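You operate a simulated robot arm through the tools that you are given. There is no shell and no other tool.

The job below is to be done with a simulated robot arm. You get a single attempt, and the scene is never put back.

Task
Zero the thickness gauge on the metal block: it must read 30.0 mm.
Fine: carriage out again, block back where it stood.

It is judged by the outcome, as a careful person would: the job done as asked, and still so three seconds after it is handed in. It fails if anything else is knocked over, pushed out of place, dropped, spilled or broken.

Robot
A 7-joint arm with a two-finger parallel gripper, fixed in place. Base frame: the origin is at the foot of the arm, x ahead of it, y to its left, z up; the work surface is at about z = 780. Readings come in mm, degrees, newtons and seconds.
Its first joint turns from -132.0 to 132.0 degrees. Payload 3.91 kg.
Tool frame: the origin (TCP) lies between the finger pads and is the grasp point; the fingertips stand 30 mm ahead of it; z points along the fingers, y is the line along which they close. Largest opening 110 mm; finger width 20, thickness 10; the body of the gripper, 48 by 112 mm, starts 55 mm behind the TCP.
Orientation is that of the tool frame in the base frame, as a unit quaternion [w, x, y, z]. With the fingers straight down and closing along the base's y, the tool's x points along the base's -x, its y along +y and its z along -z.

Tools
- The arm moves only by the tool move_arm. Its argument "commands" is a list of rows, each an object (a shift or turn left out is 0, a gripper value left out holds the last) with "travel": the shift along the tool's x, y, z in m, a list of three; "turn": the turn, a rotation vector about the tool's x, y, z in degrees, a list of three; "hand": the opening in per cent of the stroke, from 0 (shut) to 100 (fully open). In form: [{"travel": [tx, ty, tz], "turn": [ax, ay, az], "hand": hand}, ...]. A call has 1 to 20 rows; each row shifts and turns the commanded pose from where the row before left it, along the tool's axes as they then stand. Rows are played at 5 a second. More than 50 mm and 8.6 degrees between two rows, or a gripper value outside its range, and nothing of the call is played. Where a pose cannot be reached the arm comes as near as it can. A force on the tool above 60 N (or 10 N above the force at the start of the call, whichever is more), or a blocked arm, ends the call early, and 0.2 s more pass. The fingers move at their own pace (about 108 mm/s each) and stop on an object; they squeeze with about 23 N. The grip force told is the motor's: it shows also when the fingers shut on nothing. Time passes only in rows, and 0.2 s behind the last, so rows that do not move let the fingers close. It gives the time, the measured TCP pose, the force on the tool (base axes), the opening and the grip force at its end, in the units of the frame above (readings bear some noise), with the torque about the TCP (base axes, N m) and any sound that the robot's microphone picked up.
- Cameras (640 x 400 px; columns grow to the right, rows downward): "scene" is fixed at [399.7, 499.5, 1368.7]; the picture's right is [0.87, 0.49, 0.00], its down [0.35, -0.61, -0.71] and it looks along [-0.35, 0.62, -0.71] (base axes); focal length 322 px, centre (320, 200). "wrist" rides on the gripper at [72, 17, -103] in the tool frame; the picture's right is [-0.23, 0.97, 0.00], its down [-0.76, -0.18, -0.62] and it looks along [-0.61, -0.14, 0.78] (tool axes); focal length 222 px, centre (320, 200). There is no depth. A picture from a camera that has moved, and an enlarged one, comes with that camera's place and axes in the base frame and with its lens.
- camera(camera): a new picture of that camera. The clock stands still meanwhile.
- zoom(camera, box): a new picture of the part [left, top, right, bottom] of that camera's present view, enlarged. The clock stands still meanwhile.
- sign_off(): hands the job in; it is judged then, once.

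Nothing tells you positions but the pictures and the camera data. Unless the task says otherwise, let go and move clear before handing in.

The tools are called after ">>>" by a JSON object that holds its "method" and its "body". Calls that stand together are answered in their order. move_arm: Moves the arm, as the interface text tells. Its arguments: {"type":"object","properties":{"commands":{"type":"array","items":{"type":"object","properties":{"travel":{"type":"array","items":{"type":"number"}},"turn":{"type":"array","items":{"type":"number"}},"hand":{"type":"number"}}}}},"required":["commands"]} The other tools are called the same way: camera (camera) takes a picture; zoom (camera, box) takes an enlarged picture of a part of a camera's view; sign_off () hands the job in.

At the start:

```text
time_s: 0.0
tcp_pos: [144.9, 700.7, 1138.7]
tcp_rot: [0.0, 0.001, 1.0, 0.0]
contact_force: [-0.5, -0.1, -0.3]
moment: [0.04, 0.03, -0.03]
grip_width: 110.2
grasp_force: 0.1
```

scene: 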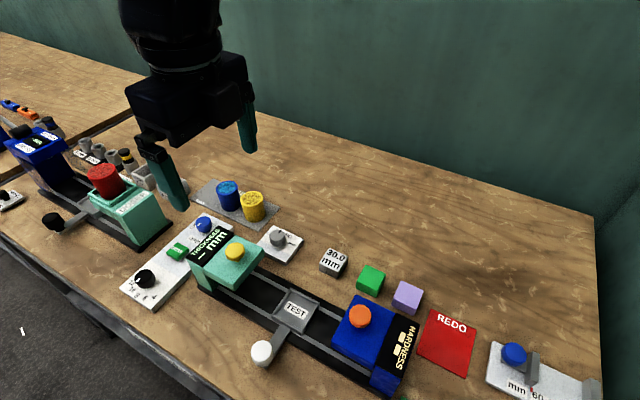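
wrist: 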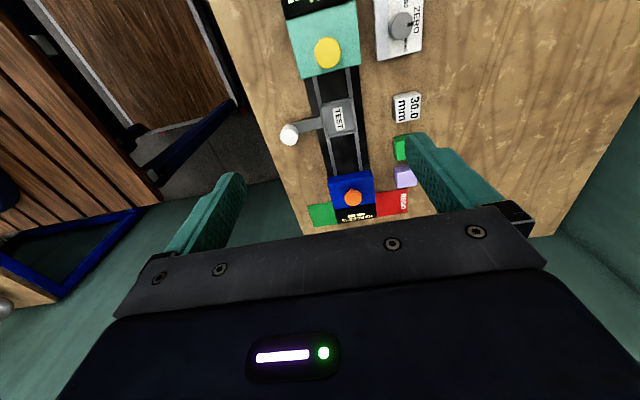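

I see a bench with a rail: a thickness station (teal, yellow knob), a hardness station (blue, orange knob), a sliding TEST carriage with a white handle, a 30.0 mm block and a ZERO dial. I will look closer before moving.

>>> {"method": "zoom", "body": {"camera": "scene", "box": [100, 170, 360, 332]}}

>>> {"method": "zoom", "body": {"camera": "scene", "box": [230, 220, 490, 400]}}

>>> {"method": "zoom", "body": {"camera": "scene", "box": [400, 280, 640, 400]}}

>>> {"method": "zoom", "body": {"camera": "wrist", "box": [240, 0, 480, 150]}}

>>> {"method": "zoom", "body": {"camera": "scene", "box": [0, 80, 240, 230]}}

>>> {"method": "zoom", "body": {"camera": "wrist", "box": [270, 90, 430, 230]}}

```text
2.46 times, centred on (230, 251) of scene
camera zoom: at [399.7, 499.5, 1368.7], right [0.87, 0.49, 0.0], down [0.35, -0.61, -0.71], along [-0.35, 0.62, -0.71], focal length 793 px, centre (542, 74)
```

zoom: 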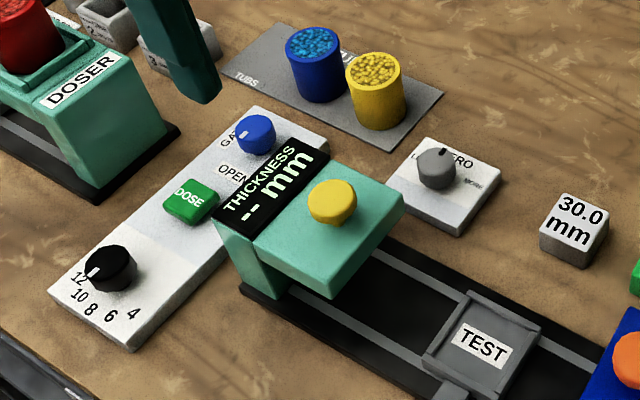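

```text
2.22 times, centred on (360, 310) of scene
camera zoom: at [399.7, 499.5, 1368.7], right [0.87, 0.49, 0.0], down [0.35, -0.61, -0.71], along [-0.35, 0.62, -0.71], focal length 716 px, centre (231, -44)
```

zoom: 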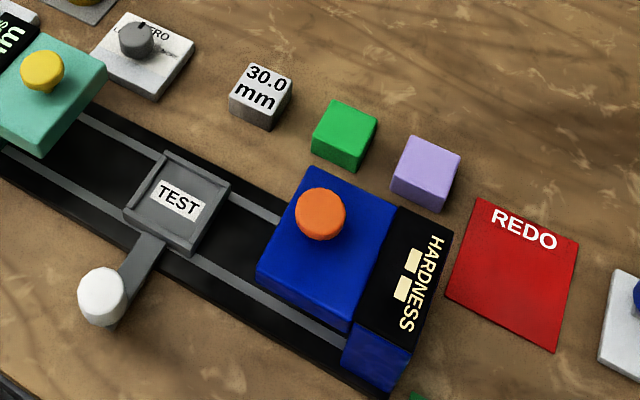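

```text
2.67 times, centred on (520, 340) of scene
camera zoom: at [399.7, 499.5, 1368.7], right [0.87, 0.49, 0.0], down [0.35, -0.61, -0.71], along [-0.35, 0.62, -0.71], focal length 859 px, centre (-213, -173)
```

zoom: 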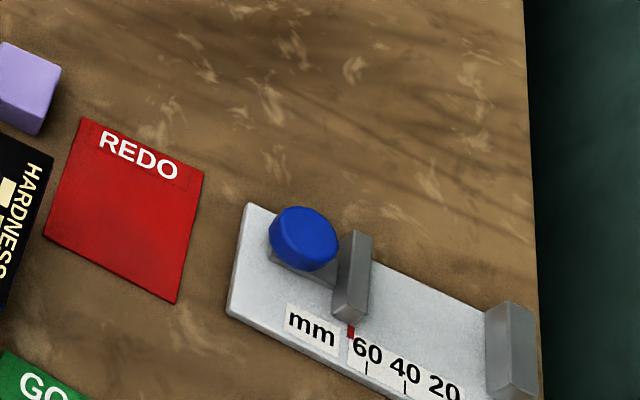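

```text
2.67 times, centred on (360, 75) of wrist
camera zoom: at [72.9, 717.5, 1242.1], right [0.23, 0.97, 0.0], down [0.76, -0.18, 0.62], along [0.61, -0.14, -0.78], focal length 592 px, centre (213, 533)
```

zoom: 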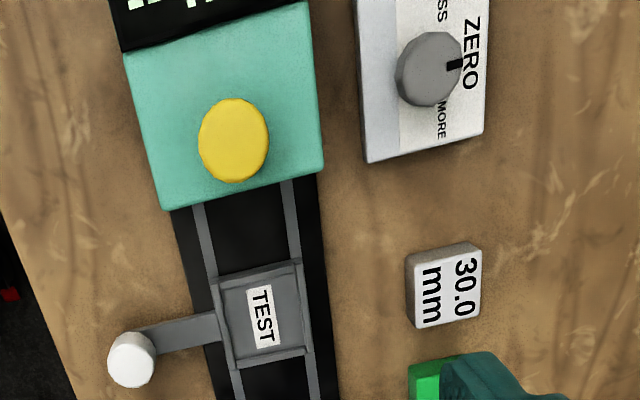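

```text
2.67 times, centred on (120, 155) of scene
camera zoom: at [399.7, 499.5, 1368.7], right [0.87, 0.49, 0.0], down [0.35, -0.61, -0.71], along [-0.35, 0.62, -0.71], focal length 859 px, centre (853, 320)
```

zoom: 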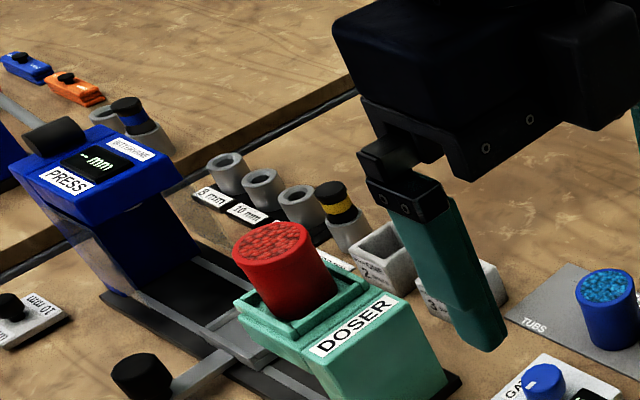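

```text
2.86 times, centred on (350, 160) of wrist
camera zoom: at [72.9, 717.5, 1242.1], right [0.23, 0.97, 0.0], down [0.76, -0.18, 0.62], along [0.61, -0.14, -0.78], focal length 635 px, centre (234, 314)
```

zoom: 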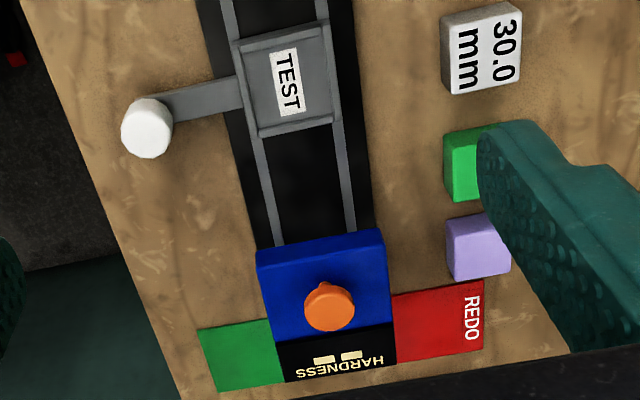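

The block sits near (231, 850), the tray near (225, 721), the gauge head near (90, 730) and the ZERO dial near (100, 840). I'm moving the wrist camera lower for a better look.

>>> {"method": "move_arm", "body": {"commands": [{"travel": [0.003, 0.02, 0.032]}, {"travel": [0.003, 0.02, 0.032]}, {"travel": [0.003, 0.02, 0.032]}, {"travel": [0.003, 0.02, 0.032]}, {"travel": [0.003, 0.02, 0.032]}, {}]}}

>>> {"method": "camera", "body": {"camera": "wrist"}}

>>> {"method": "camera", "body": {"camera": "scene"}}

```text
time_s: 1.4
tcp_pos: [131.6, 800.2, 979.0]
tcp_rot: [0.0, 0.001, 1.0, 0.0]
contact_force: [0.7, 0.3, -0.2]
moment: [0.0, -0.01, 0.03]
grip_width: 110.0
grasp_force: 0.1
```

```text
taken
camera wrist: at [57.3, 817.7, 1082.5], right [0.23, 0.97, 0.0], down [0.76, -0.18, 0.62], along [0.61, -0.14, -0.78], focal length 222 px, centre (320, 200)
```

wrist: 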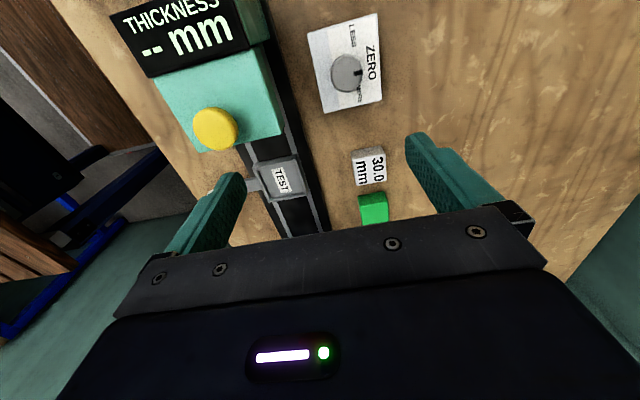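

```text
taken
```

scene: 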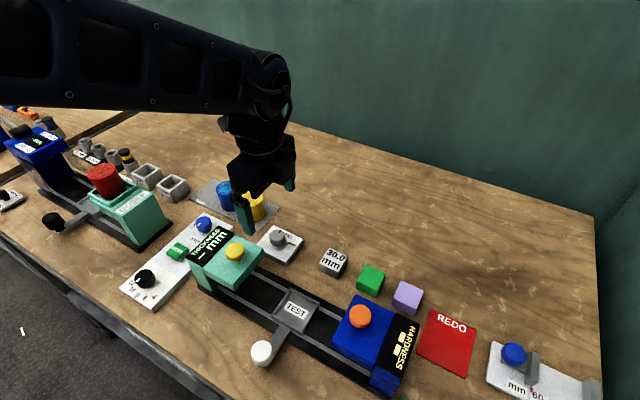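

The view is good. I'm zooming on the block, the dial and the tray to refine their positions.

>>> {"method": "zoom", "body": {"camera": "wrist", "box": [230, 130, 400, 240]}}

>>> {"method": "zoom", "body": {"camera": "wrist", "box": [290, 10, 400, 120]}}

>>> {"method": "zoom", "body": {"camera": "wrist", "box": [100, 0, 300, 160]}}

>>> {"method": "zoom", "body": {"camera": "scene", "box": [240, 220, 400, 360]}}

>>> {"method": "zoom", "body": {"camera": "scene", "box": [180, 190, 320, 310]}}

```text
3.64 times, centred on (315, 185) of wrist
camera zoom: at [57.3, 817.7, 1082.5], right [0.23, 0.97, 0.0], down [0.76, -0.18, 0.62], along [0.61, -0.14, -0.78], focal length 808 px, centre (338, 254)
```

zoom: 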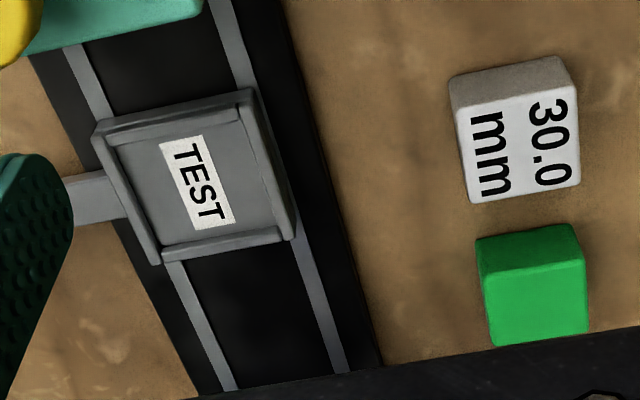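

```text
3.64 times, centred on (345, 65) of wrist
camera zoom: at [57.3, 817.7, 1082.5], right [0.23, 0.97, 0.0], down [0.76, -0.18, 0.62], along [0.61, -0.14, -0.78], focal length 808 px, centre (229, 691)
```

zoom: 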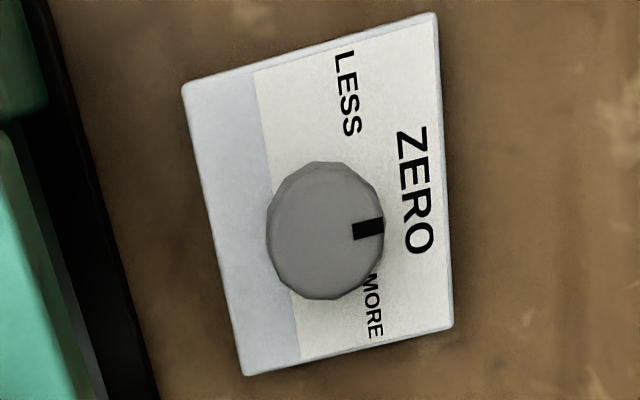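

```text
2.50 times, centred on (200, 80) of wrist
camera zoom: at [57.3, 817.7, 1082.5], right [0.23, 0.97, 0.0], down [0.76, -0.18, 0.62], along [0.61, -0.14, -0.78], focal length 555 px, centre (620, 500)
```

zoom: 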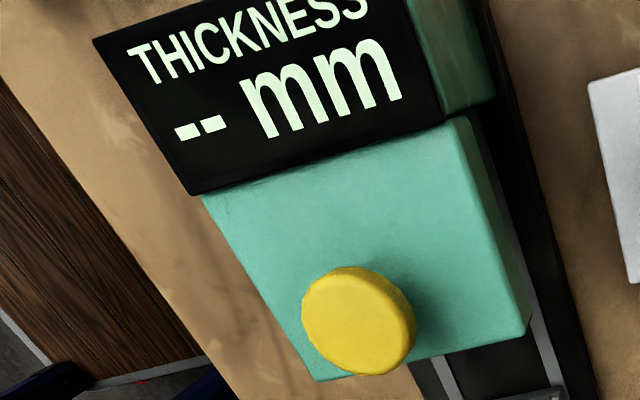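

```text
2.86 times, centred on (320, 290) of scene
camera zoom: at [399.7, 499.5, 1368.7], right [0.87, 0.49, 0.0], down [0.35, -0.61, -0.71], along [-0.35, 0.62, -0.71], focal length 920 px, centre (320, -57)
```

zoom: 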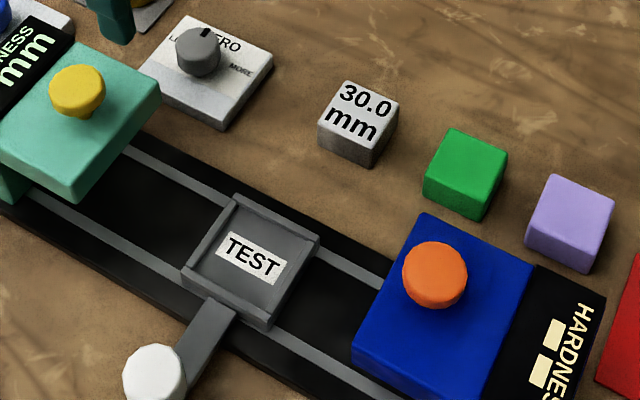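

```text
3.33 times, centred on (250, 250) of scene
camera zoom: at [399.7, 499.5, 1368.7], right [0.87, 0.49, 0.0], down [0.35, -0.61, -0.71], along [-0.35, 0.62, -0.71], focal length 1074 px, centre (553, 33)
```

zoom: 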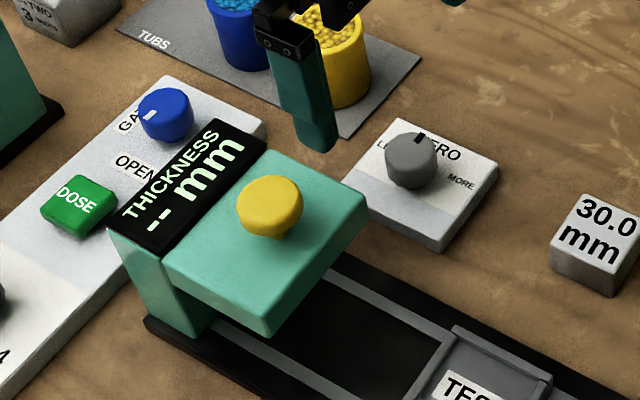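

The block is about 45 × 45 × 30 mm, centred near (234.5, 848.6); the tray is centred near (224, 720). Next I go above the block.

>>> {"method": "move_arm", "body": {"commands": [{"travel": [-0.0206, 0.0097, 0.02]}, {"travel": [-0.0206, 0.0097, 0.02]}, {"travel": [-0.0206, 0.0097, 0.02]}, {"travel": [-0.0206, 0.0097, 0.02]}, {"travel": [-0.0206, 0.0097, 0.02]}, {}]}}

>>> {"method": "camera", "body": {"camera": "wrist"}}

>>> {"method": "camera", "body": {"camera": "scene"}}

```text
time_s: 2.8
tcp_pos: [234.0, 849.9, 879.0]
tcp_rot: [0.0, 0.0, 1.0, 0.0]
contact_force: [0.2, 1.1, -0.3]
moment: [0.02, 0.01, -0.02]
grip_width: 110.0
grasp_force: 0.0
```

```text
taken
camera wrist: at [161.2, 866.9, 981.9], right [0.23, 0.97, 0.0], down [0.76, -0.18, 0.62], along [0.61, -0.14, -0.78], focal length 222 px, centre (320, 200)
```

wrist: 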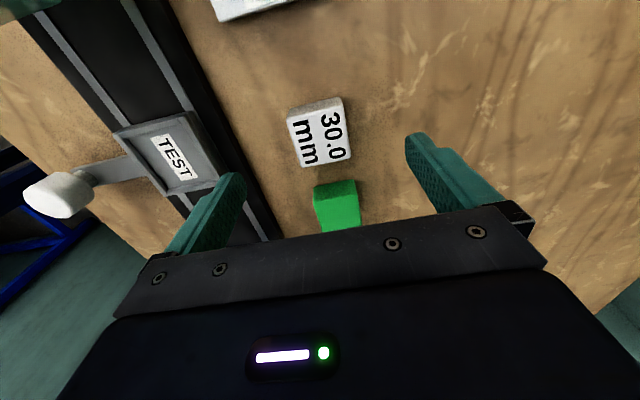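

```text
taken
```

scene: 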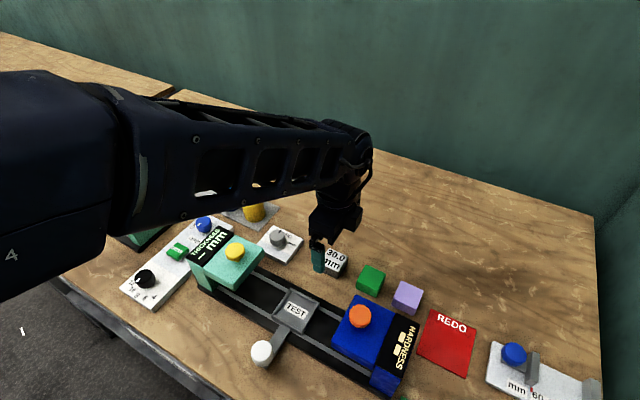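

The block lies under the gripper. A quick zoom to check the centring before going down.

>>> {"method": "zoom", "body": {"camera": "wrist", "box": [260, 80, 380, 200]}}

>>> {"method": "zoom", "body": {"camera": "wrist", "box": [100, 80, 260, 220]}}

```text
3.33 times, centred on (320, 140) of wrist
camera zoom: at [161.2, 866.9, 981.9], right [0.23, 0.97, 0.0], down [0.76, -0.18, 0.62], along [0.61, -0.14, -0.78], focal length 740 px, centre (320, 400)
```

zoom: 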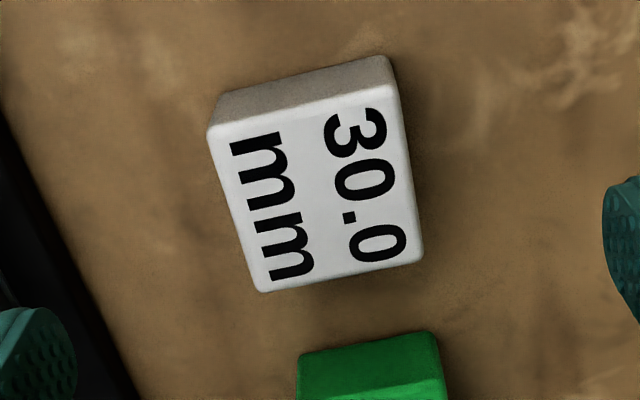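

```text
2.86 times, centred on (180, 150) of wrist
camera zoom: at [161.2, 866.9, 981.9], right [0.23, 0.97, 0.0], down [0.76, -0.18, 0.62], along [0.61, -0.14, -0.78], focal length 635 px, centre (720, 343)
```

zoom: 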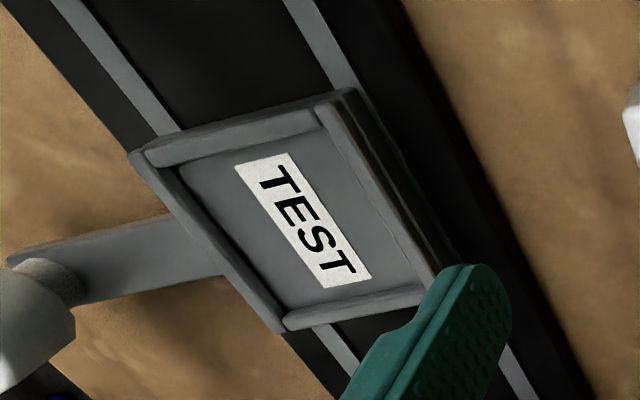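

The block's centre comes out at (234.0, 850.1), right under the TCP. I descend and grip it.

>>> {"method": "move_arm", "body": {"commands": [{"travel": [0, 0, 0.02]}, {"travel": [0, 0, 0.02]}, {"travel": [0, 0, 0.016]}, {}, {"hand": 50}, {"hand": 45}, {"hand": 30}, {"hand": 30}, {}]}}

>>> {"method": "camera", "body": {"camera": "wrist"}}

```text
time_s: 4.8
tcp_pos: [233.2, 849.6, 822.7]
tcp_rot: [0.001, 0.0, 1.0, 0.0]
contact_force: [0.0, 0.1, -0.9]
moment: [0.02, 0.02, 0.0]
grip_width: 45.3
grasp_force: 22.7
```

```text
taken
camera wrist: at [160.9, 866.9, 925.9], right [0.23, 0.97, 0.0], down [0.76, -0.18, 0.62], along [0.61, -0.14, -0.78], focal length 222 px, centre (320, 200)
```

wrist: 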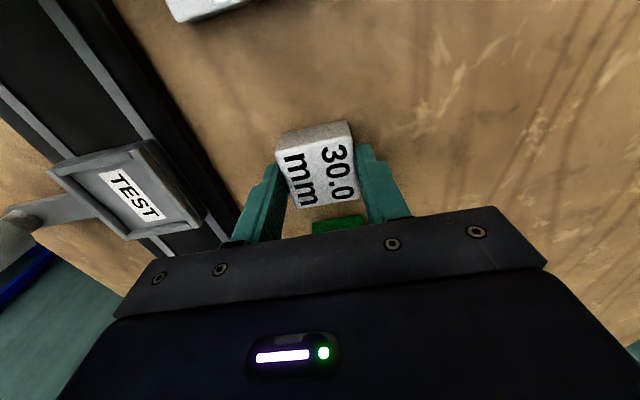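

The block is gripped (45.3 mm wide). I lift it, carry it over the tray and check the alignment before lowering.

>>> {"method": "move_arm", "body": {"commands": [{"travel": [0, 0, -0.02]}, {"travel": [0, 0, -0.03]}, {"travel": [0, 0, -0.01]}, {"travel": [0.002, -0.032, 0]}, {"travel": [0.002, -0.032, 0]}, {"travel": [0.002, -0.032, 0]}, {"travel": [0.002, -0.033, 0]}, {}, {}]}}

>>> {"method": "camera", "body": {"camera": "wrist"}}

>>> {"method": "zoom", "body": {"camera": "wrist", "box": [240, 100, 400, 240]}}

>>> {"method": "zoom", "body": {"camera": "scene", "box": [220, 200, 400, 380]}}

```text
time_s: 6.8
tcp_pos: [226.2, 719.5, 882.4]
tcp_rot: [0.0, -0.001, 1.0, 0.0]
contact_force: [0.0, -0.3, -1.9]
moment: [-0.01, 0.02, 0.01]
grip_width: 45.5
grasp_force: 23.1
```

```text
taken
camera wrist: at [152.8, 737.3, 985.8], right [0.23, 0.97, 0.0], down [0.76, -0.18, 0.62], along [0.61, -0.14, -0.78], focal length 222 px, centre (320, 200)
```

wrist: 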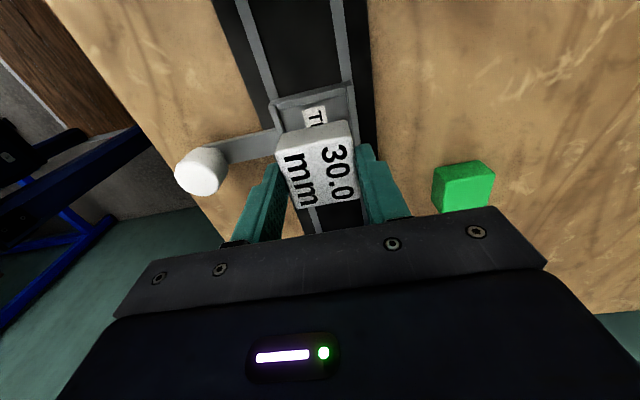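

```text
2.86 times, centred on (320, 170) of wrist
camera zoom: at [152.8, 737.3, 985.8], right [0.23, 0.97, 0.0], down [0.76, -0.18, 0.62], along [0.61, -0.14, -0.78], focal length 635 px, centre (320, 286)
```

zoom: 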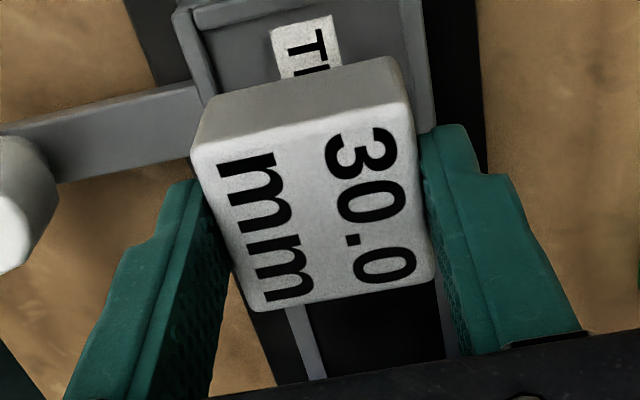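

```text
2.22 times, centred on (310, 290) of scene
camera zoom: at [399.7, 499.5, 1368.7], right [0.87, 0.49, 0.0], down [0.35, -0.61, -0.71], along [-0.35, 0.62, -0.71], focal length 716 px, centre (342, 0)
```

zoom: 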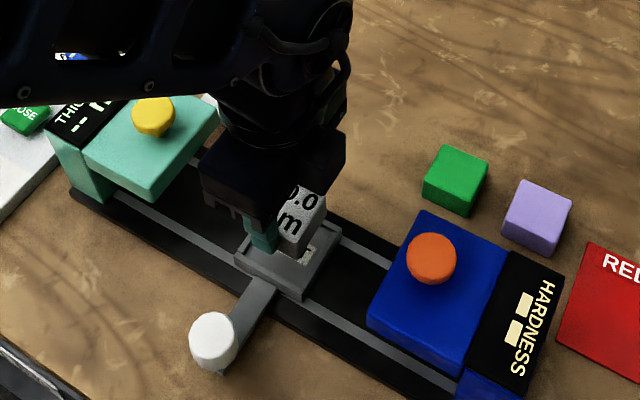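

Alignment looks good (tray centre about (225.5, 720)). I lower to just above the rim and look again.

>>> {"method": "move_arm", "body": {"commands": [{"travel": [0, 0, 0.015]}, {"travel": [0, 0, 0.015]}, {}]}}

>>> {"method": "zoom", "body": {"camera": "wrist", "box": [220, 80, 420, 240]}}

>>> {"method": "zoom", "body": {"camera": "scene", "box": [240, 250, 360, 370]}}

```text
time_s: 7.6
tcp_pos: [225.7, 719.4, 852.6]
tcp_rot: [0.0, 0.0, 1.0, 0.001]
contact_force: [0.2, -0.3, -1.1]
moment: [-0.02, 0.01, 0.0]
grip_width: 45.4
grasp_force: 23.0
```

```text
2.50 times, centred on (320, 160) of wrist
camera zoom: at [153.1, 737.3, 956.0], right [0.23, 0.97, 0.0], down [0.76, -0.18, 0.62], along [0.61, -0.14, -0.78], focal length 555 px, centre (320, 300)
```

zoom: 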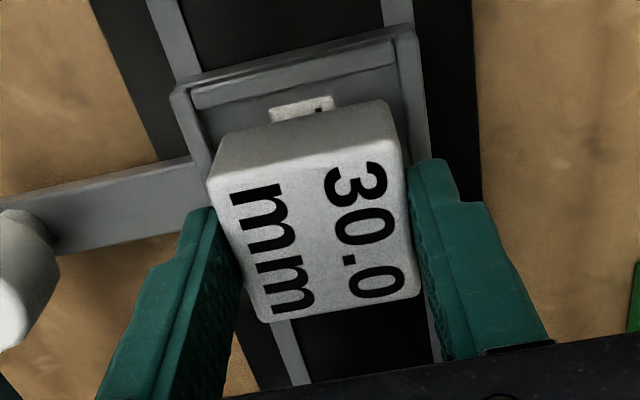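

```text
3.33 times, centred on (300, 310) of scene
camera zoom: at [399.7, 499.5, 1368.7], right [0.87, 0.49, 0.0], down [0.35, -0.61, -0.71], along [-0.35, 0.62, -0.71], focal length 1074 px, centre (387, -167)
```

zoom: 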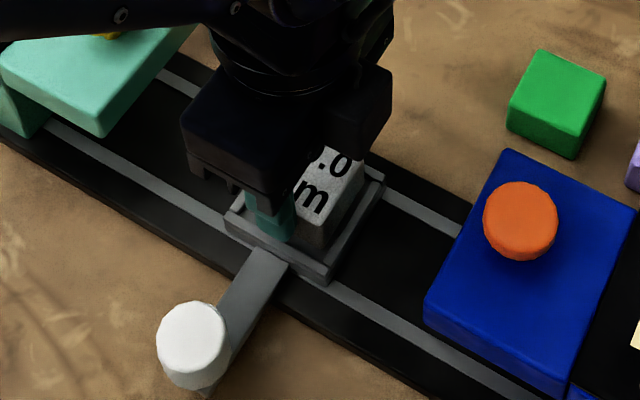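

Block looks centred over the tray. Lowering in small steps and watching the force.

>>> {"method": "move_arm", "body": {"commands": [{"travel": [0, 0, 0.004]}, {"travel": [0, 0, 0.003]}, {}]}}

>>> {"method": "move_arm", "body": {"commands": [{"travel": [0, 0, 0.002]}, {}]}}

>>> {"method": "move_arm", "body": {"commands": [{"travel": [0, 0, 0.002]}, {}]}}

>>> {"method": "zoom", "body": {"camera": "scene", "box": [240, 250, 360, 370]}}

>>> {"method": "zoom", "body": {"camera": "wrist", "box": [220, 80, 420, 240]}}

```text
time_s: 8.4
tcp_pos: [226.3, 721.0, 846.8]
tcp_rot: [-0.001, 0.001, 1.0, 0.0]
contact_force: [-0.4, -0.8, 6.5]
moment: [-0.18, 0.01, -0.02]
grip_width: 45.7
grasp_force: 22.8
```

```text
time_s: 9.0
tcp_pos: [225.6, 721.0, 845.7]
tcp_rot: [0.0, 0.0, 1.0, 0.001]
contact_force: [0.7, -2.5, 21.2]
moment: [-0.1, 0.04, -0.04]
grip_width: 45.6
grasp_force: 23.2
```

```text
time_s: 9.6
tcp_pos: [226.0, 719.8, 843.2]
tcp_rot: [0.0, 0.0, 1.0, 0.001]
contact_force: [1.7, 4.8, 13.4]
moment: [0.11, 0.02, 0.01]
grip_width: 45.6
grasp_force: 23.3
```

```text
3.33 times, centred on (300, 310) of scene
camera zoom: at [399.7, 499.5, 1368.7], right [0.87, 0.49, 0.0], down [0.35, -0.61, -0.71], along [-0.35, 0.62, -0.71], focal length 1074 px, centre (387, -167)
```

zoom: 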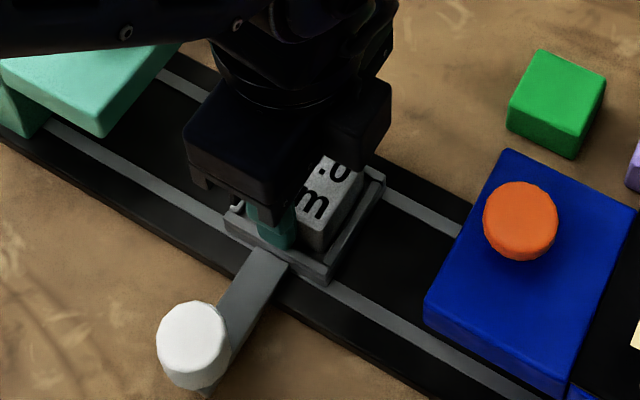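

```text
2.50 times, centred on (320, 160) of wrist
camera zoom: at [152.8, 737.2, 945.4], right [0.23, 0.97, 0.0], down [0.76, -0.18, 0.62], along [0.61, -0.14, -0.78], focal length 555 px, centre (320, 300)
```

zoom: 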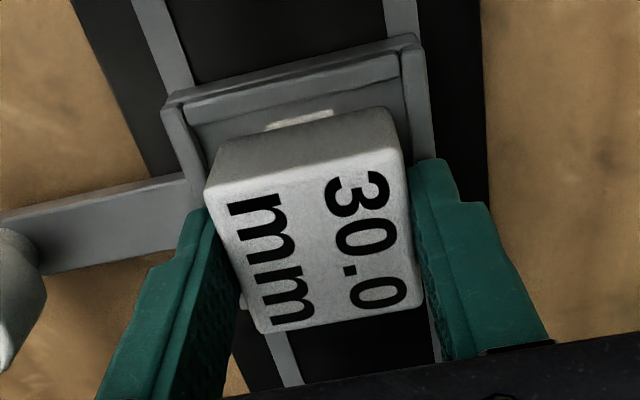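

There was contact at about 4 mm higher, then the block seems to have slid a little further in. I check whether it is seated before letting go.

>>> {"method": "zoom", "body": {"camera": "scene", "box": [270, 280, 330, 330]}}

>>> {"method": "zoom", "body": {"camera": "wrist", "box": [270, 90, 390, 220]}}

>>> {"method": "move_arm", "body": {"commands": [{}, {}]}}

```text
8.00 times, centred on (300, 305) of scene
camera zoom: at [399.7, 499.5, 1368.7], right [0.87, 0.49, 0.0], down [0.35, -0.61, -0.71], along [-0.35, 0.62, -0.71], focal length 2577 px, centre (480, -640)
```

zoom: 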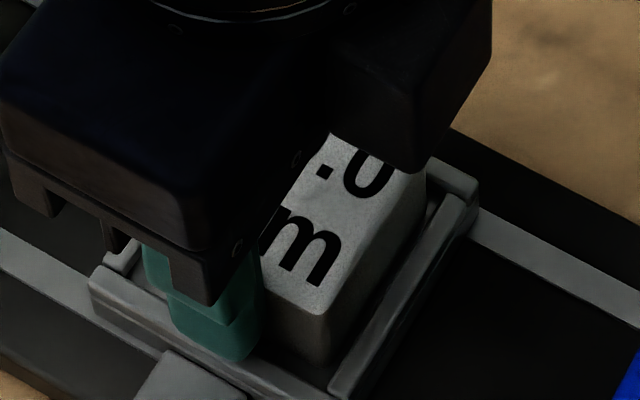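

```text
3.08 times, centred on (330, 155) of wrist
camera zoom: at [152.8, 737.2, 945.4], right [0.23, 0.97, 0.0], down [0.76, -0.18, 0.62], along [0.61, -0.14, -0.78], focal length 684 px, centre (289, 338)
```

zoom: 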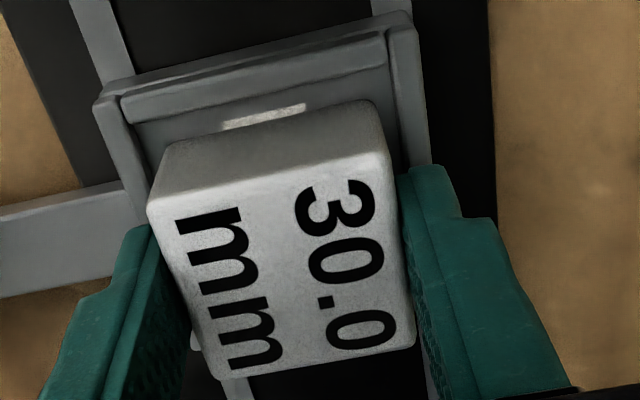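

```text
time_s: 10.2
tcp_pos: [226.4, 720.0, 841.9]
tcp_rot: [0.0, 0.0, 1.0, 0.0]
contact_force: [0.6, 5.1, 13.1]
moment: [0.2, -0.01, -0.02]
grip_width: 45.6
grasp_force: 22.4
```

The block's bottom edges are inside the tray walls. I release gently and rise to inspect.

>>> {"method": "move_arm", "body": {"commands": [{"hand": 50}, {"hand": 60}, {"hand": 60}, {"travel": [0, 0, -0.015]}, {"travel": [0, 0, -0.025]}, {"travel": [0, 0, -0.03]}, {}]}}

>>> {"method": "zoom", "body": {"camera": "wrist", "box": [220, 60, 420, 220]}}

>>> {"method": "zoom", "body": {"camera": "scene", "box": [240, 250, 360, 370]}}

```text
time_s: 11.8
tcp_pos: [225.9, 721.8, 912.4]
tcp_rot: [0.0, 0.0, 1.0, 0.0]
contact_force: [1.2, -0.8, -0.3]
moment: [-0.02, -0.03, 0.01]
grip_width: 66.0
grasp_force: 0.1
```

```text
2.50 times, centred on (320, 140) of wrist
camera zoom: at [153.1, 737.1, 1016.0], right [0.23, 0.97, 0.0], down [0.76, -0.18, 0.62], along [0.61, -0.14, -0.78], focal length 555 px, centre (320, 350)
```

zoom: 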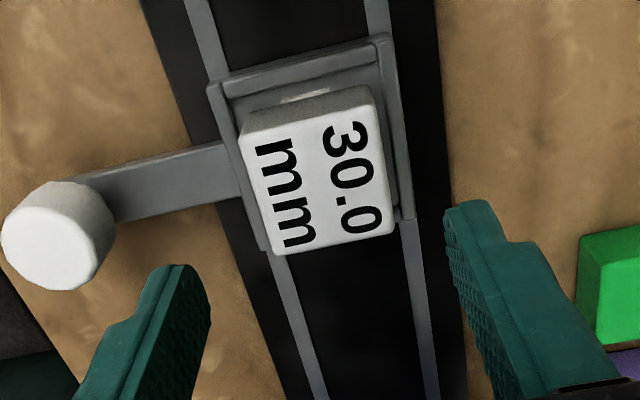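

```text
3.33 times, centred on (300, 310) of scene
camera zoom: at [399.7, 499.5, 1368.7], right [0.87, 0.49, 0.0], down [0.35, -0.61, -0.71], along [-0.35, 0.62, -0.71], focal length 1074 px, centre (387, -167)
```

zoom: 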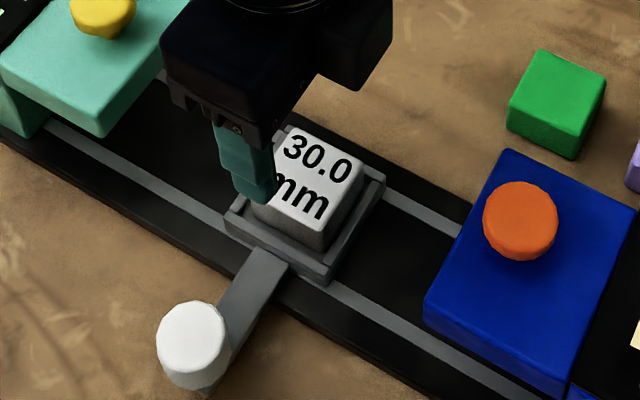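

The block sits flat in the tray at about (227, 719.5). Now I go above the white carriage handle (about (222.6, 620.5), top z ≈ 832) and turn the gripper 90° so the fingers straddle it along x.

>>> {"method": "move_arm", "body": {"commands": [{"travel": [0.0023, -0.04, 0], "hand": 70}, {"travel": [0, -0.04, 0]}, {"travel": [0, -0.0195, 0]}, {"turn": [0, 0, -8.2]}, {"turn": [0, 0, -8.2]}, {"turn": [0, 0, -8.2]}, {"turn": [0, 0, -8.2]}, {"turn": [0, 0, -8.2]}, {"turn": [0, 0, -8.2]}, {"turn": [0, 0, -8.2]}, {"turn": [0, 0, -8.2]}, {"turn": [0, 0, -8.2]}, {"turn": [0, 0, -8.2]}, {"turn": [0, 0, -8.0]}, {}]}}

>>> {"method": "camera", "body": {"camera": "wrist"}}

>>> {"method": "camera", "body": {"camera": "scene"}}

```text
time_s: 15.0
tcp_pos: [223.7, 621.3, 912.5]
tcp_rot: [0.0, 0.708, -0.707, -0.001]
contact_force: [-0.4, -0.9, 0.1]
moment: [0.0, 0.01, -0.01]
grip_width: 76.8
grasp_force: 0.1
```

```text
taken
camera wrist: at [206.5, 548.1, 1015.3], right [-0.97, 0.23, 0.0], down [0.18, 0.76, 0.62], along [0.14, 0.61, -0.78], focal length 222 px, centre (320, 200)
```

wrist: 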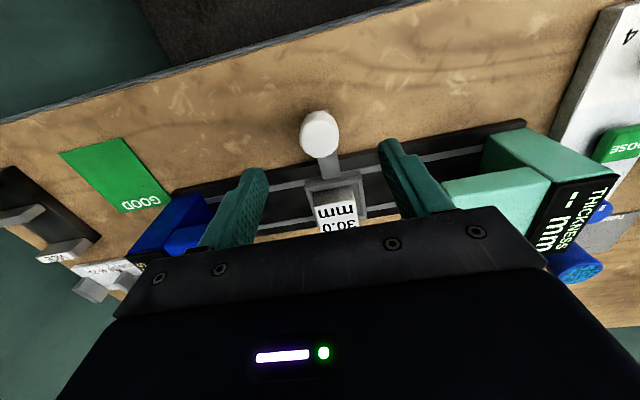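

```text
taken
```

scene: 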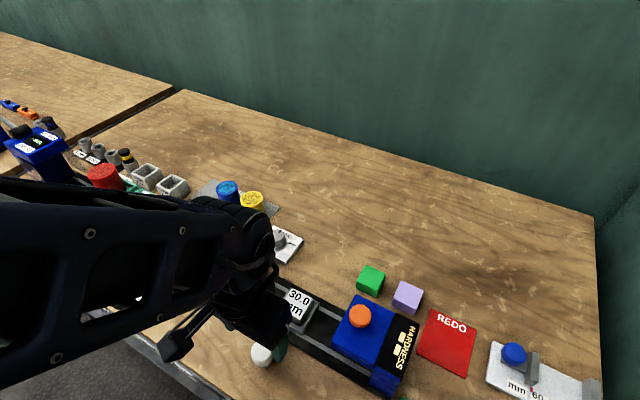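

The handle knob is at about (223.5, 620), right under the gripper. I descend and close on it.

>>> {"method": "move_arm", "body": {"commands": [{"travel": [0, 0, 0.025]}, {"travel": [0, 0, 0.025]}, {"travel": [0, 0, 0.015]}, {"travel": [0, 0, 0.009]}, {}]}}

>>> {"method": "camera", "body": {"camera": "wrist"}}

>>> {"method": "zoom", "body": {"camera": "scene", "box": [180, 260, 340, 380]}}

```text
time_s: 16.2
tcp_pos: [223.9, 619.3, 837.9]
tcp_rot: [0.0, -0.707, 0.707, 0.0]
contact_force: [-1.0, -0.2, 0.3]
moment: [-0.02, 0.0, 0.0]
grip_width: 77.2
grasp_force: 0.1
```

```text
taken
camera wrist: at [206.6, 548.4, 941.2], right [-0.97, 0.23, 0.0], down [0.18, 0.76, 0.62], along [0.14, 0.61, -0.78], focal length 222 px, centre (320, 200)
```

wrist: 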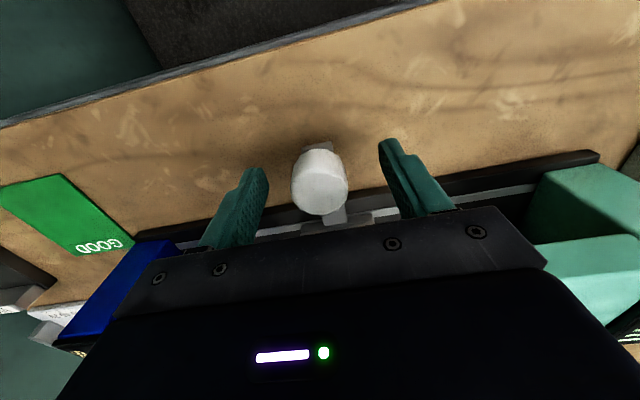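

```text
3.33 times, centred on (260, 320) of scene
camera zoom: at [399.7, 499.5, 1368.7], right [0.87, 0.49, 0.0], down [0.35, -0.61, -0.71], along [-0.35, 0.62, -0.71], focal length 1074 px, centre (520, -200)
```

zoom: 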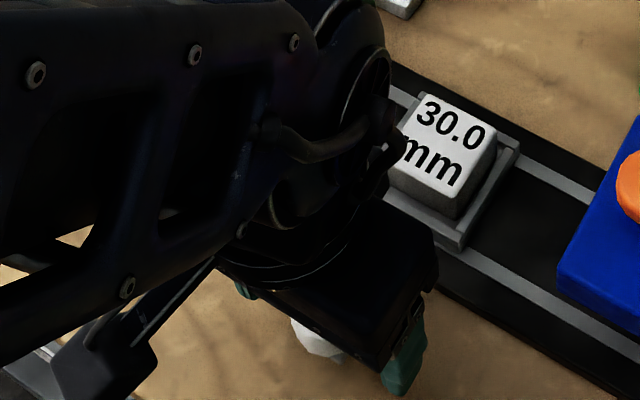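

The knob is between the fingers. I close and then slide the carriage a first short stretch towards the gauge (−x, which is tool −y... tool y now points along +x or −x, checked below).

>>> {"method": "move_arm", "body": {"commands": [{"hand": 40}, {"hand": 25}, {"hand": 25}, {"hand": 25}, {}]}}

>>> {"method": "camera", "body": {"camera": "wrist"}}

```text
time_s: 17.4
tcp_pos: [223.1, 620.6, 838.0]
tcp_rot: [0.0, -0.707, 0.708, 0.0]
contact_force: [1.6, 0.6, -2.0]
moment: [0.07, -0.44, 0.0]
grip_width: 33.8
grasp_force: 45.0
```

```text
taken
camera wrist: at [206.7, 548.4, 941.3], right [-0.97, 0.23, 0.0], down [0.18, 0.76, 0.62], along [0.14, 0.61, -0.78], focal length 222 px, centre (320, 200)
```

wrist: 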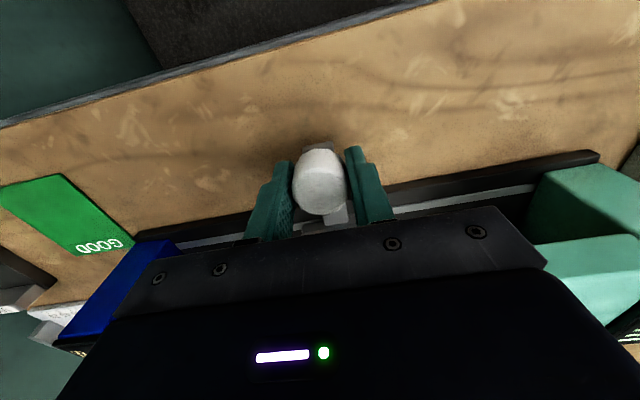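

Knob held; tool +y is base −x. I slide the carriage 100 mm gently towards the gauge.

>>> {"method": "move_arm", "body": {"commands": [{"travel": [0, 0.005, 0]}, {"travel": [0, 0.01, 0]}, {"travel": [0, 0.01, 0]}, {"travel": [0, 0.01, 0]}, {"travel": [0, 0.01, 0]}, {"travel": [0, 0.01, 0]}, {"travel": [0, 0.01, 0]}, {"travel": [0, 0.01, 0]}, {"travel": [0, 0.01, 0]}, {"travel": [0, 0.01, 0]}, {"travel": [0, 0.005, 0]}, {}]}}

>>> {"method": "camera", "body": {"camera": "wrist"}}

>>> {"method": "camera", "body": {"camera": "scene"}}

```text
time_s: 20.0
tcp_pos: [124.1, 621.3, 837.4]
tcp_rot: [0.0, -0.707, 0.707, 0.0]
contact_force: [1.0, 7.0, -3.1]
moment: [1.09, -0.44, -0.01]
grip_width: 34.0
grasp_force: 45.2
```

```text
taken
camera wrist: at [106.5, 548.3, 941.2], right [-0.97, 0.23, 0.0], down [0.18, 0.76, 0.62], along [0.14, 0.61, -0.78], focal length 222 px, centre (320, 200)
```

wrist: 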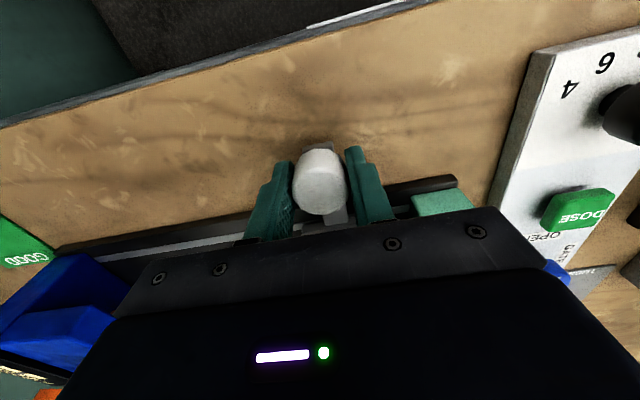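

```text
taken
```

scene: 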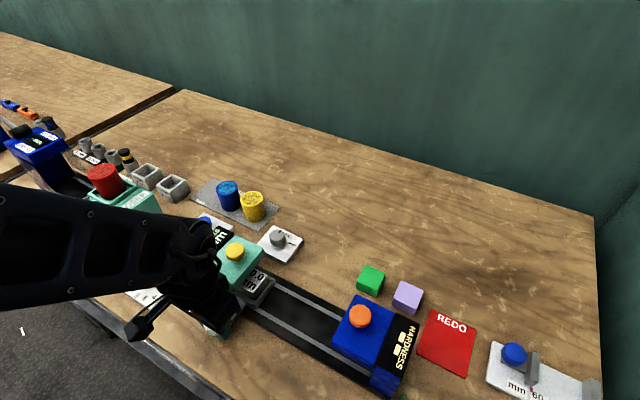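

The block is now partly under the gauge. I continue in small steps, watching for the stop.

>>> {"method": "move_arm", "body": {"commands": [{"travel": [0, 0.005, 0]}, {"travel": [0, 0.005, 0]}, {"travel": [0, 0.005, 0]}, {}]}}

>>> {"method": "move_arm", "body": {"commands": [{"travel": [0, 0.003, 0]}, {"travel": [0, 0.003, 0]}, {}]}}

>>> {"method": "zoom", "body": {"camera": "scene", "box": [180, 200, 340, 340]}}

```text
time_s: 21.0
tcp_pos: [108.4, 621.2, 837.2]
tcp_rot: [0.0, 0.707, -0.707, 0.0]
contact_force: [-2.8, 14.4, -2.5]
moment: [-0.22, -0.41, 0.04]
grip_width: 33.8
grasp_force: 45.4
```

```text
time_s: 21.8
tcp_pos: [104.7, 620.9, 838.0]
tcp_rot: [0.0, -0.707, 0.707, 0.0]
contact_force: [18.7, 15.2, -0.2]
moment: [0.41, 0.16, -0.05]
grip_width: 34.0
grasp_force: 45.4
```

```text
2.86 times, centred on (260, 270) of scene
camera zoom: at [399.7, 499.5, 1368.7], right [0.87, 0.49, 0.0], down [0.35, -0.61, -0.71], along [-0.35, 0.62, -0.71], focal length 920 px, centre (491, 0)
```

zoom: 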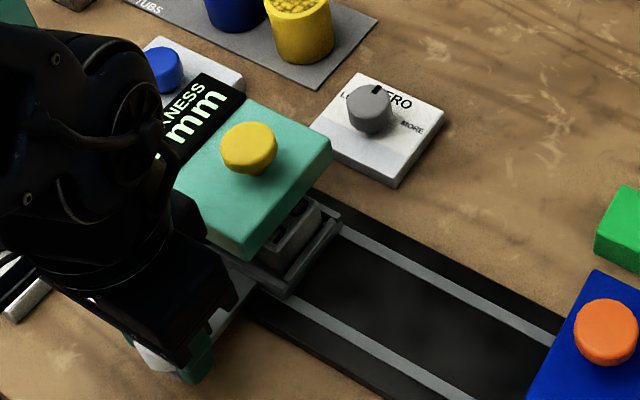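

The carriage met its stop (TCP x ≈ 104.7). I let go of the handle, rise and look at the display.

>>> {"method": "move_arm", "body": {"commands": [{"travel": [0, -0.002, 0]}, {"hand": 50}, {"hand": 70}, {"hand": 70}, {"travel": [0, 0, -0.03]}, {"travel": [0, 0, -0.04]}, {"travel": [0, 0, -0.04]}, {}]}}

>>> {"method": "camera", "body": {"camera": "wrist"}}

>>> {"method": "camera", "body": {"camera": "scene"}}

```text
time_s: 23.6
tcp_pos: [104.1, 620.4, 947.4]
tcp_rot: [0.001, 0.708, -0.706, -0.001]
contact_force: [-0.7, -0.2, 0.3]
moment: [-0.01, 0.0, 0.0]
grip_width: 76.9
grasp_force: 0.1
```

```text
taken
camera wrist: at [87.3, 548.2, 1050.6], right [-0.97, 0.23, 0.0], down [0.18, 0.76, 0.62], along [0.14, 0.61, -0.78], focal length 222 px, centre (320, 200)
```

wrist: 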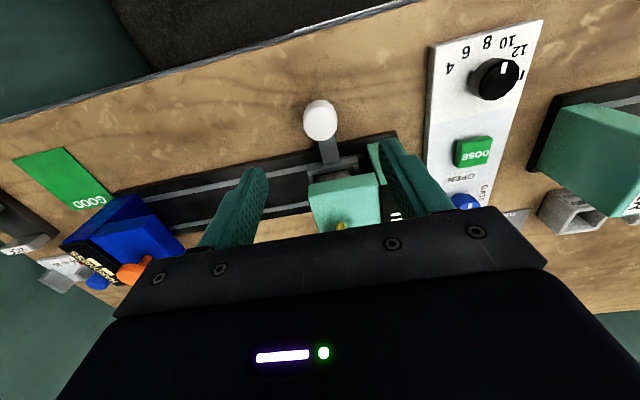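

```text
taken
```

scene: 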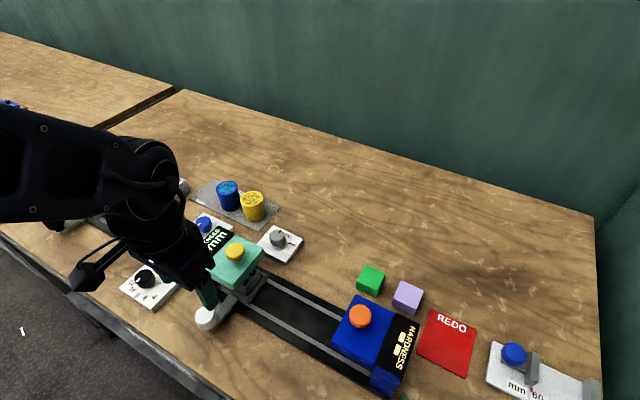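

The handle and carriage stand at the stop. I rise and swing to above the ZERO dial (≈(106, 835), top z ≈ 813), turning the gripper back, so that the display comes into view.

>>> {"method": "move_arm", "body": {"commands": [{"travel": [0, 0, -0.04]}, {"travel": [-0.043, 0, 0]}, {"travel": [-0.043, 0, 0]}, {"travel": [-0.043, 0, 0]}, {"travel": [-0.043, 0, 0]}, {"travel": [-0.043, 0, 0]}, {"turn": [0, 0, 8.2]}, {"turn": [0, 0, 8.2]}, {"turn": [0, 0, 8.2]}, {"turn": [0, 0, 8.2]}, {"turn": [0, 0, 8.2]}, {"turn": [0, 0, 8.2]}, {"turn": [0, 0, 8.2]}, {"turn": [0, 0, 8.2]}, {"turn": [0, 0, 8.2]}, {"turn": [0, 0, 8.2]}, {"turn": [0, 0, 8.0]}, {}]}}

>>> {"method": "camera", "body": {"camera": "wrist"}}

>>> {"method": "camera", "body": {"camera": "scene"}}

>>> {"method": "zoom", "body": {"camera": "scene", "box": [160, 190, 340, 330]}}

```text
time_s: 27.4
tcp_pos: [104.0, 834.9, 987.3]
tcp_rot: [0.0, 0.0, 1.0, 0.0]
contact_force: [0.4, 0.7, -1.3]
moment: [-0.02, -0.02, 0.01]
grip_width: 76.8
grasp_force: 0.1
```

```text
taken
camera wrist: at [31.5, 852.6, 1091.0], right [0.23, 0.97, 0.0], down [0.76, -0.18, 0.62], along [0.61, -0.14, -0.78], focal length 222 px, centre (320, 200)
```

wrist: 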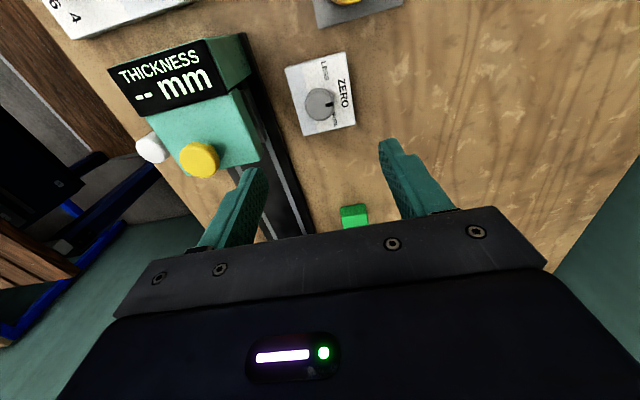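

```text
taken
```

scene: 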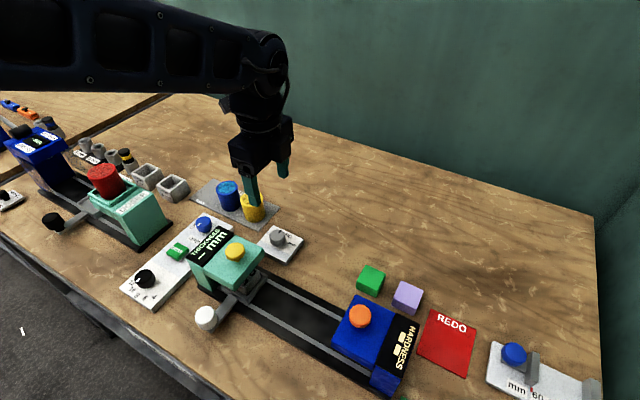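

```text
2.86 times, centred on (250, 260) of scene
camera zoom: at [399.7, 499.5, 1368.7], right [0.87, 0.49, 0.0], down [0.35, -0.61, -0.71], along [-0.35, 0.62, -0.71], focal length 920 px, centre (520, 29)
```

zoom: 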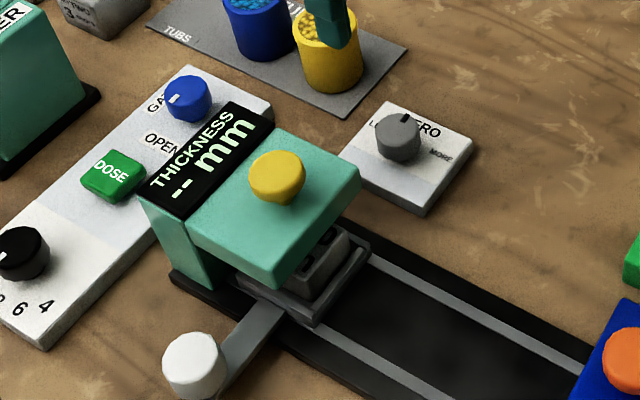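

Display still shows "--", so the yellow plunger probably has to be pressed. I close the fingers and go above it at about (103.7, 719.7).

>>> {"method": "move_arm", "body": {"commands": [{"travel": [0, -0.04, 0], "hand": 0}, {"travel": [0, -0.04, 0]}, {"travel": [0, -0.036, 0]}, {}, {"travel": [0, 0, 0.02]}, {"travel": [0, 0, 0.015]}, {}]}}

>>> {"method": "camera", "body": {"camera": "wrist"}}

>>> {"method": "zoom", "body": {"camera": "scene", "box": [160, 190, 340, 330]}}

```text
time_s: 29.0
tcp_pos: [104.9, 718.9, 951.5]
tcp_rot: [0.0, 0.0, 1.0, 0.001]
contact_force: [-0.4, -1.2, 0.6]
moment: [-0.02, 0.02, 0.03]
grip_width: 0.0
grasp_force: 23.2
```

```text
taken
camera wrist: at [31.3, 735.8, 1055.2], right [0.23, 0.97, 0.0], down [0.76, -0.18, 0.62], along [0.61, -0.14, -0.78], focal length 222 px, centre (320, 200)
```

wrist: 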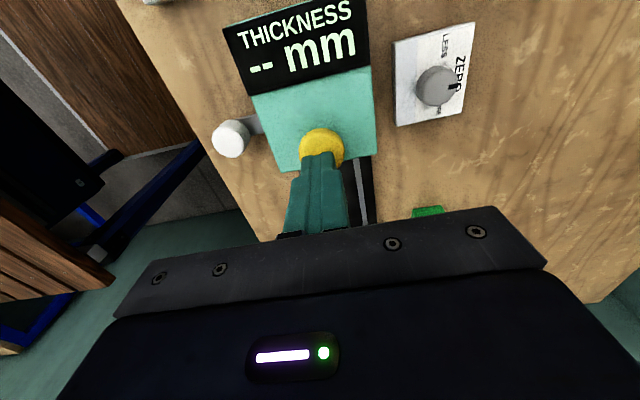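

```text
2.86 times, centred on (250, 260) of scene
camera zoom: at [399.7, 499.5, 1368.7], right [0.87, 0.49, 0.0], down [0.35, -0.61, -0.71], along [-0.35, 0.62, -0.71], focal length 920 px, centre (520, 29)
```

zoom: 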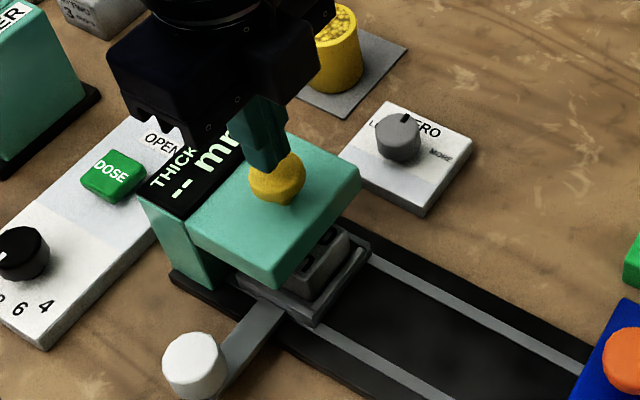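

The fingertips are above the knob and the wrist camera sees the display. Pressing in small steps.

>>> {"method": "move_arm", "body": {"commands": [{"travel": [0, 0, 0.005]}, {"travel": [0, 0, 0.005]}, {"travel": [0, 0, 0.003]}, {}]}}

>>> {"method": "move_arm", "body": {"commands": [{"travel": [0, 0, 0.003]}, {"travel": [0, 0, 0.003]}, {}]}}

>>> {"method": "camera", "body": {"camera": "wrist"}}

```text
time_s: 30.0
tcp_pos: [104.7, 720.8, 938.9]
tcp_rot: [-0.001, 0.0, 1.0, 0.0]
contact_force: [-0.6, -0.1, 0.2]
moment: [0.01, -0.02, 0.02]
grip_width: 0.2
grasp_force: 23.0
```

```text
time_s: 30.8
tcp_pos: [104.3, 718.5, 933.4]
tcp_rot: [0.0, 0.0, 1.0, 0.0]
contact_force: [-1.3, 2.2, 2.3]
moment: [0.03, 0.03, 0.04]
grip_width: 0.3
grasp_force: 23.1
```

```text
taken
camera wrist: at [31.6, 736.3, 1037.1], right [0.23, 0.97, 0.0], down [0.76, -0.18, 0.62], along [0.61, -0.14, -0.78], focal length 222 px, centre (320, 200)
```

wrist: 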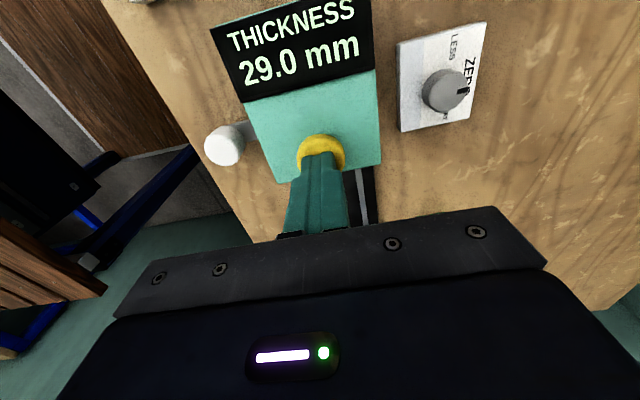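

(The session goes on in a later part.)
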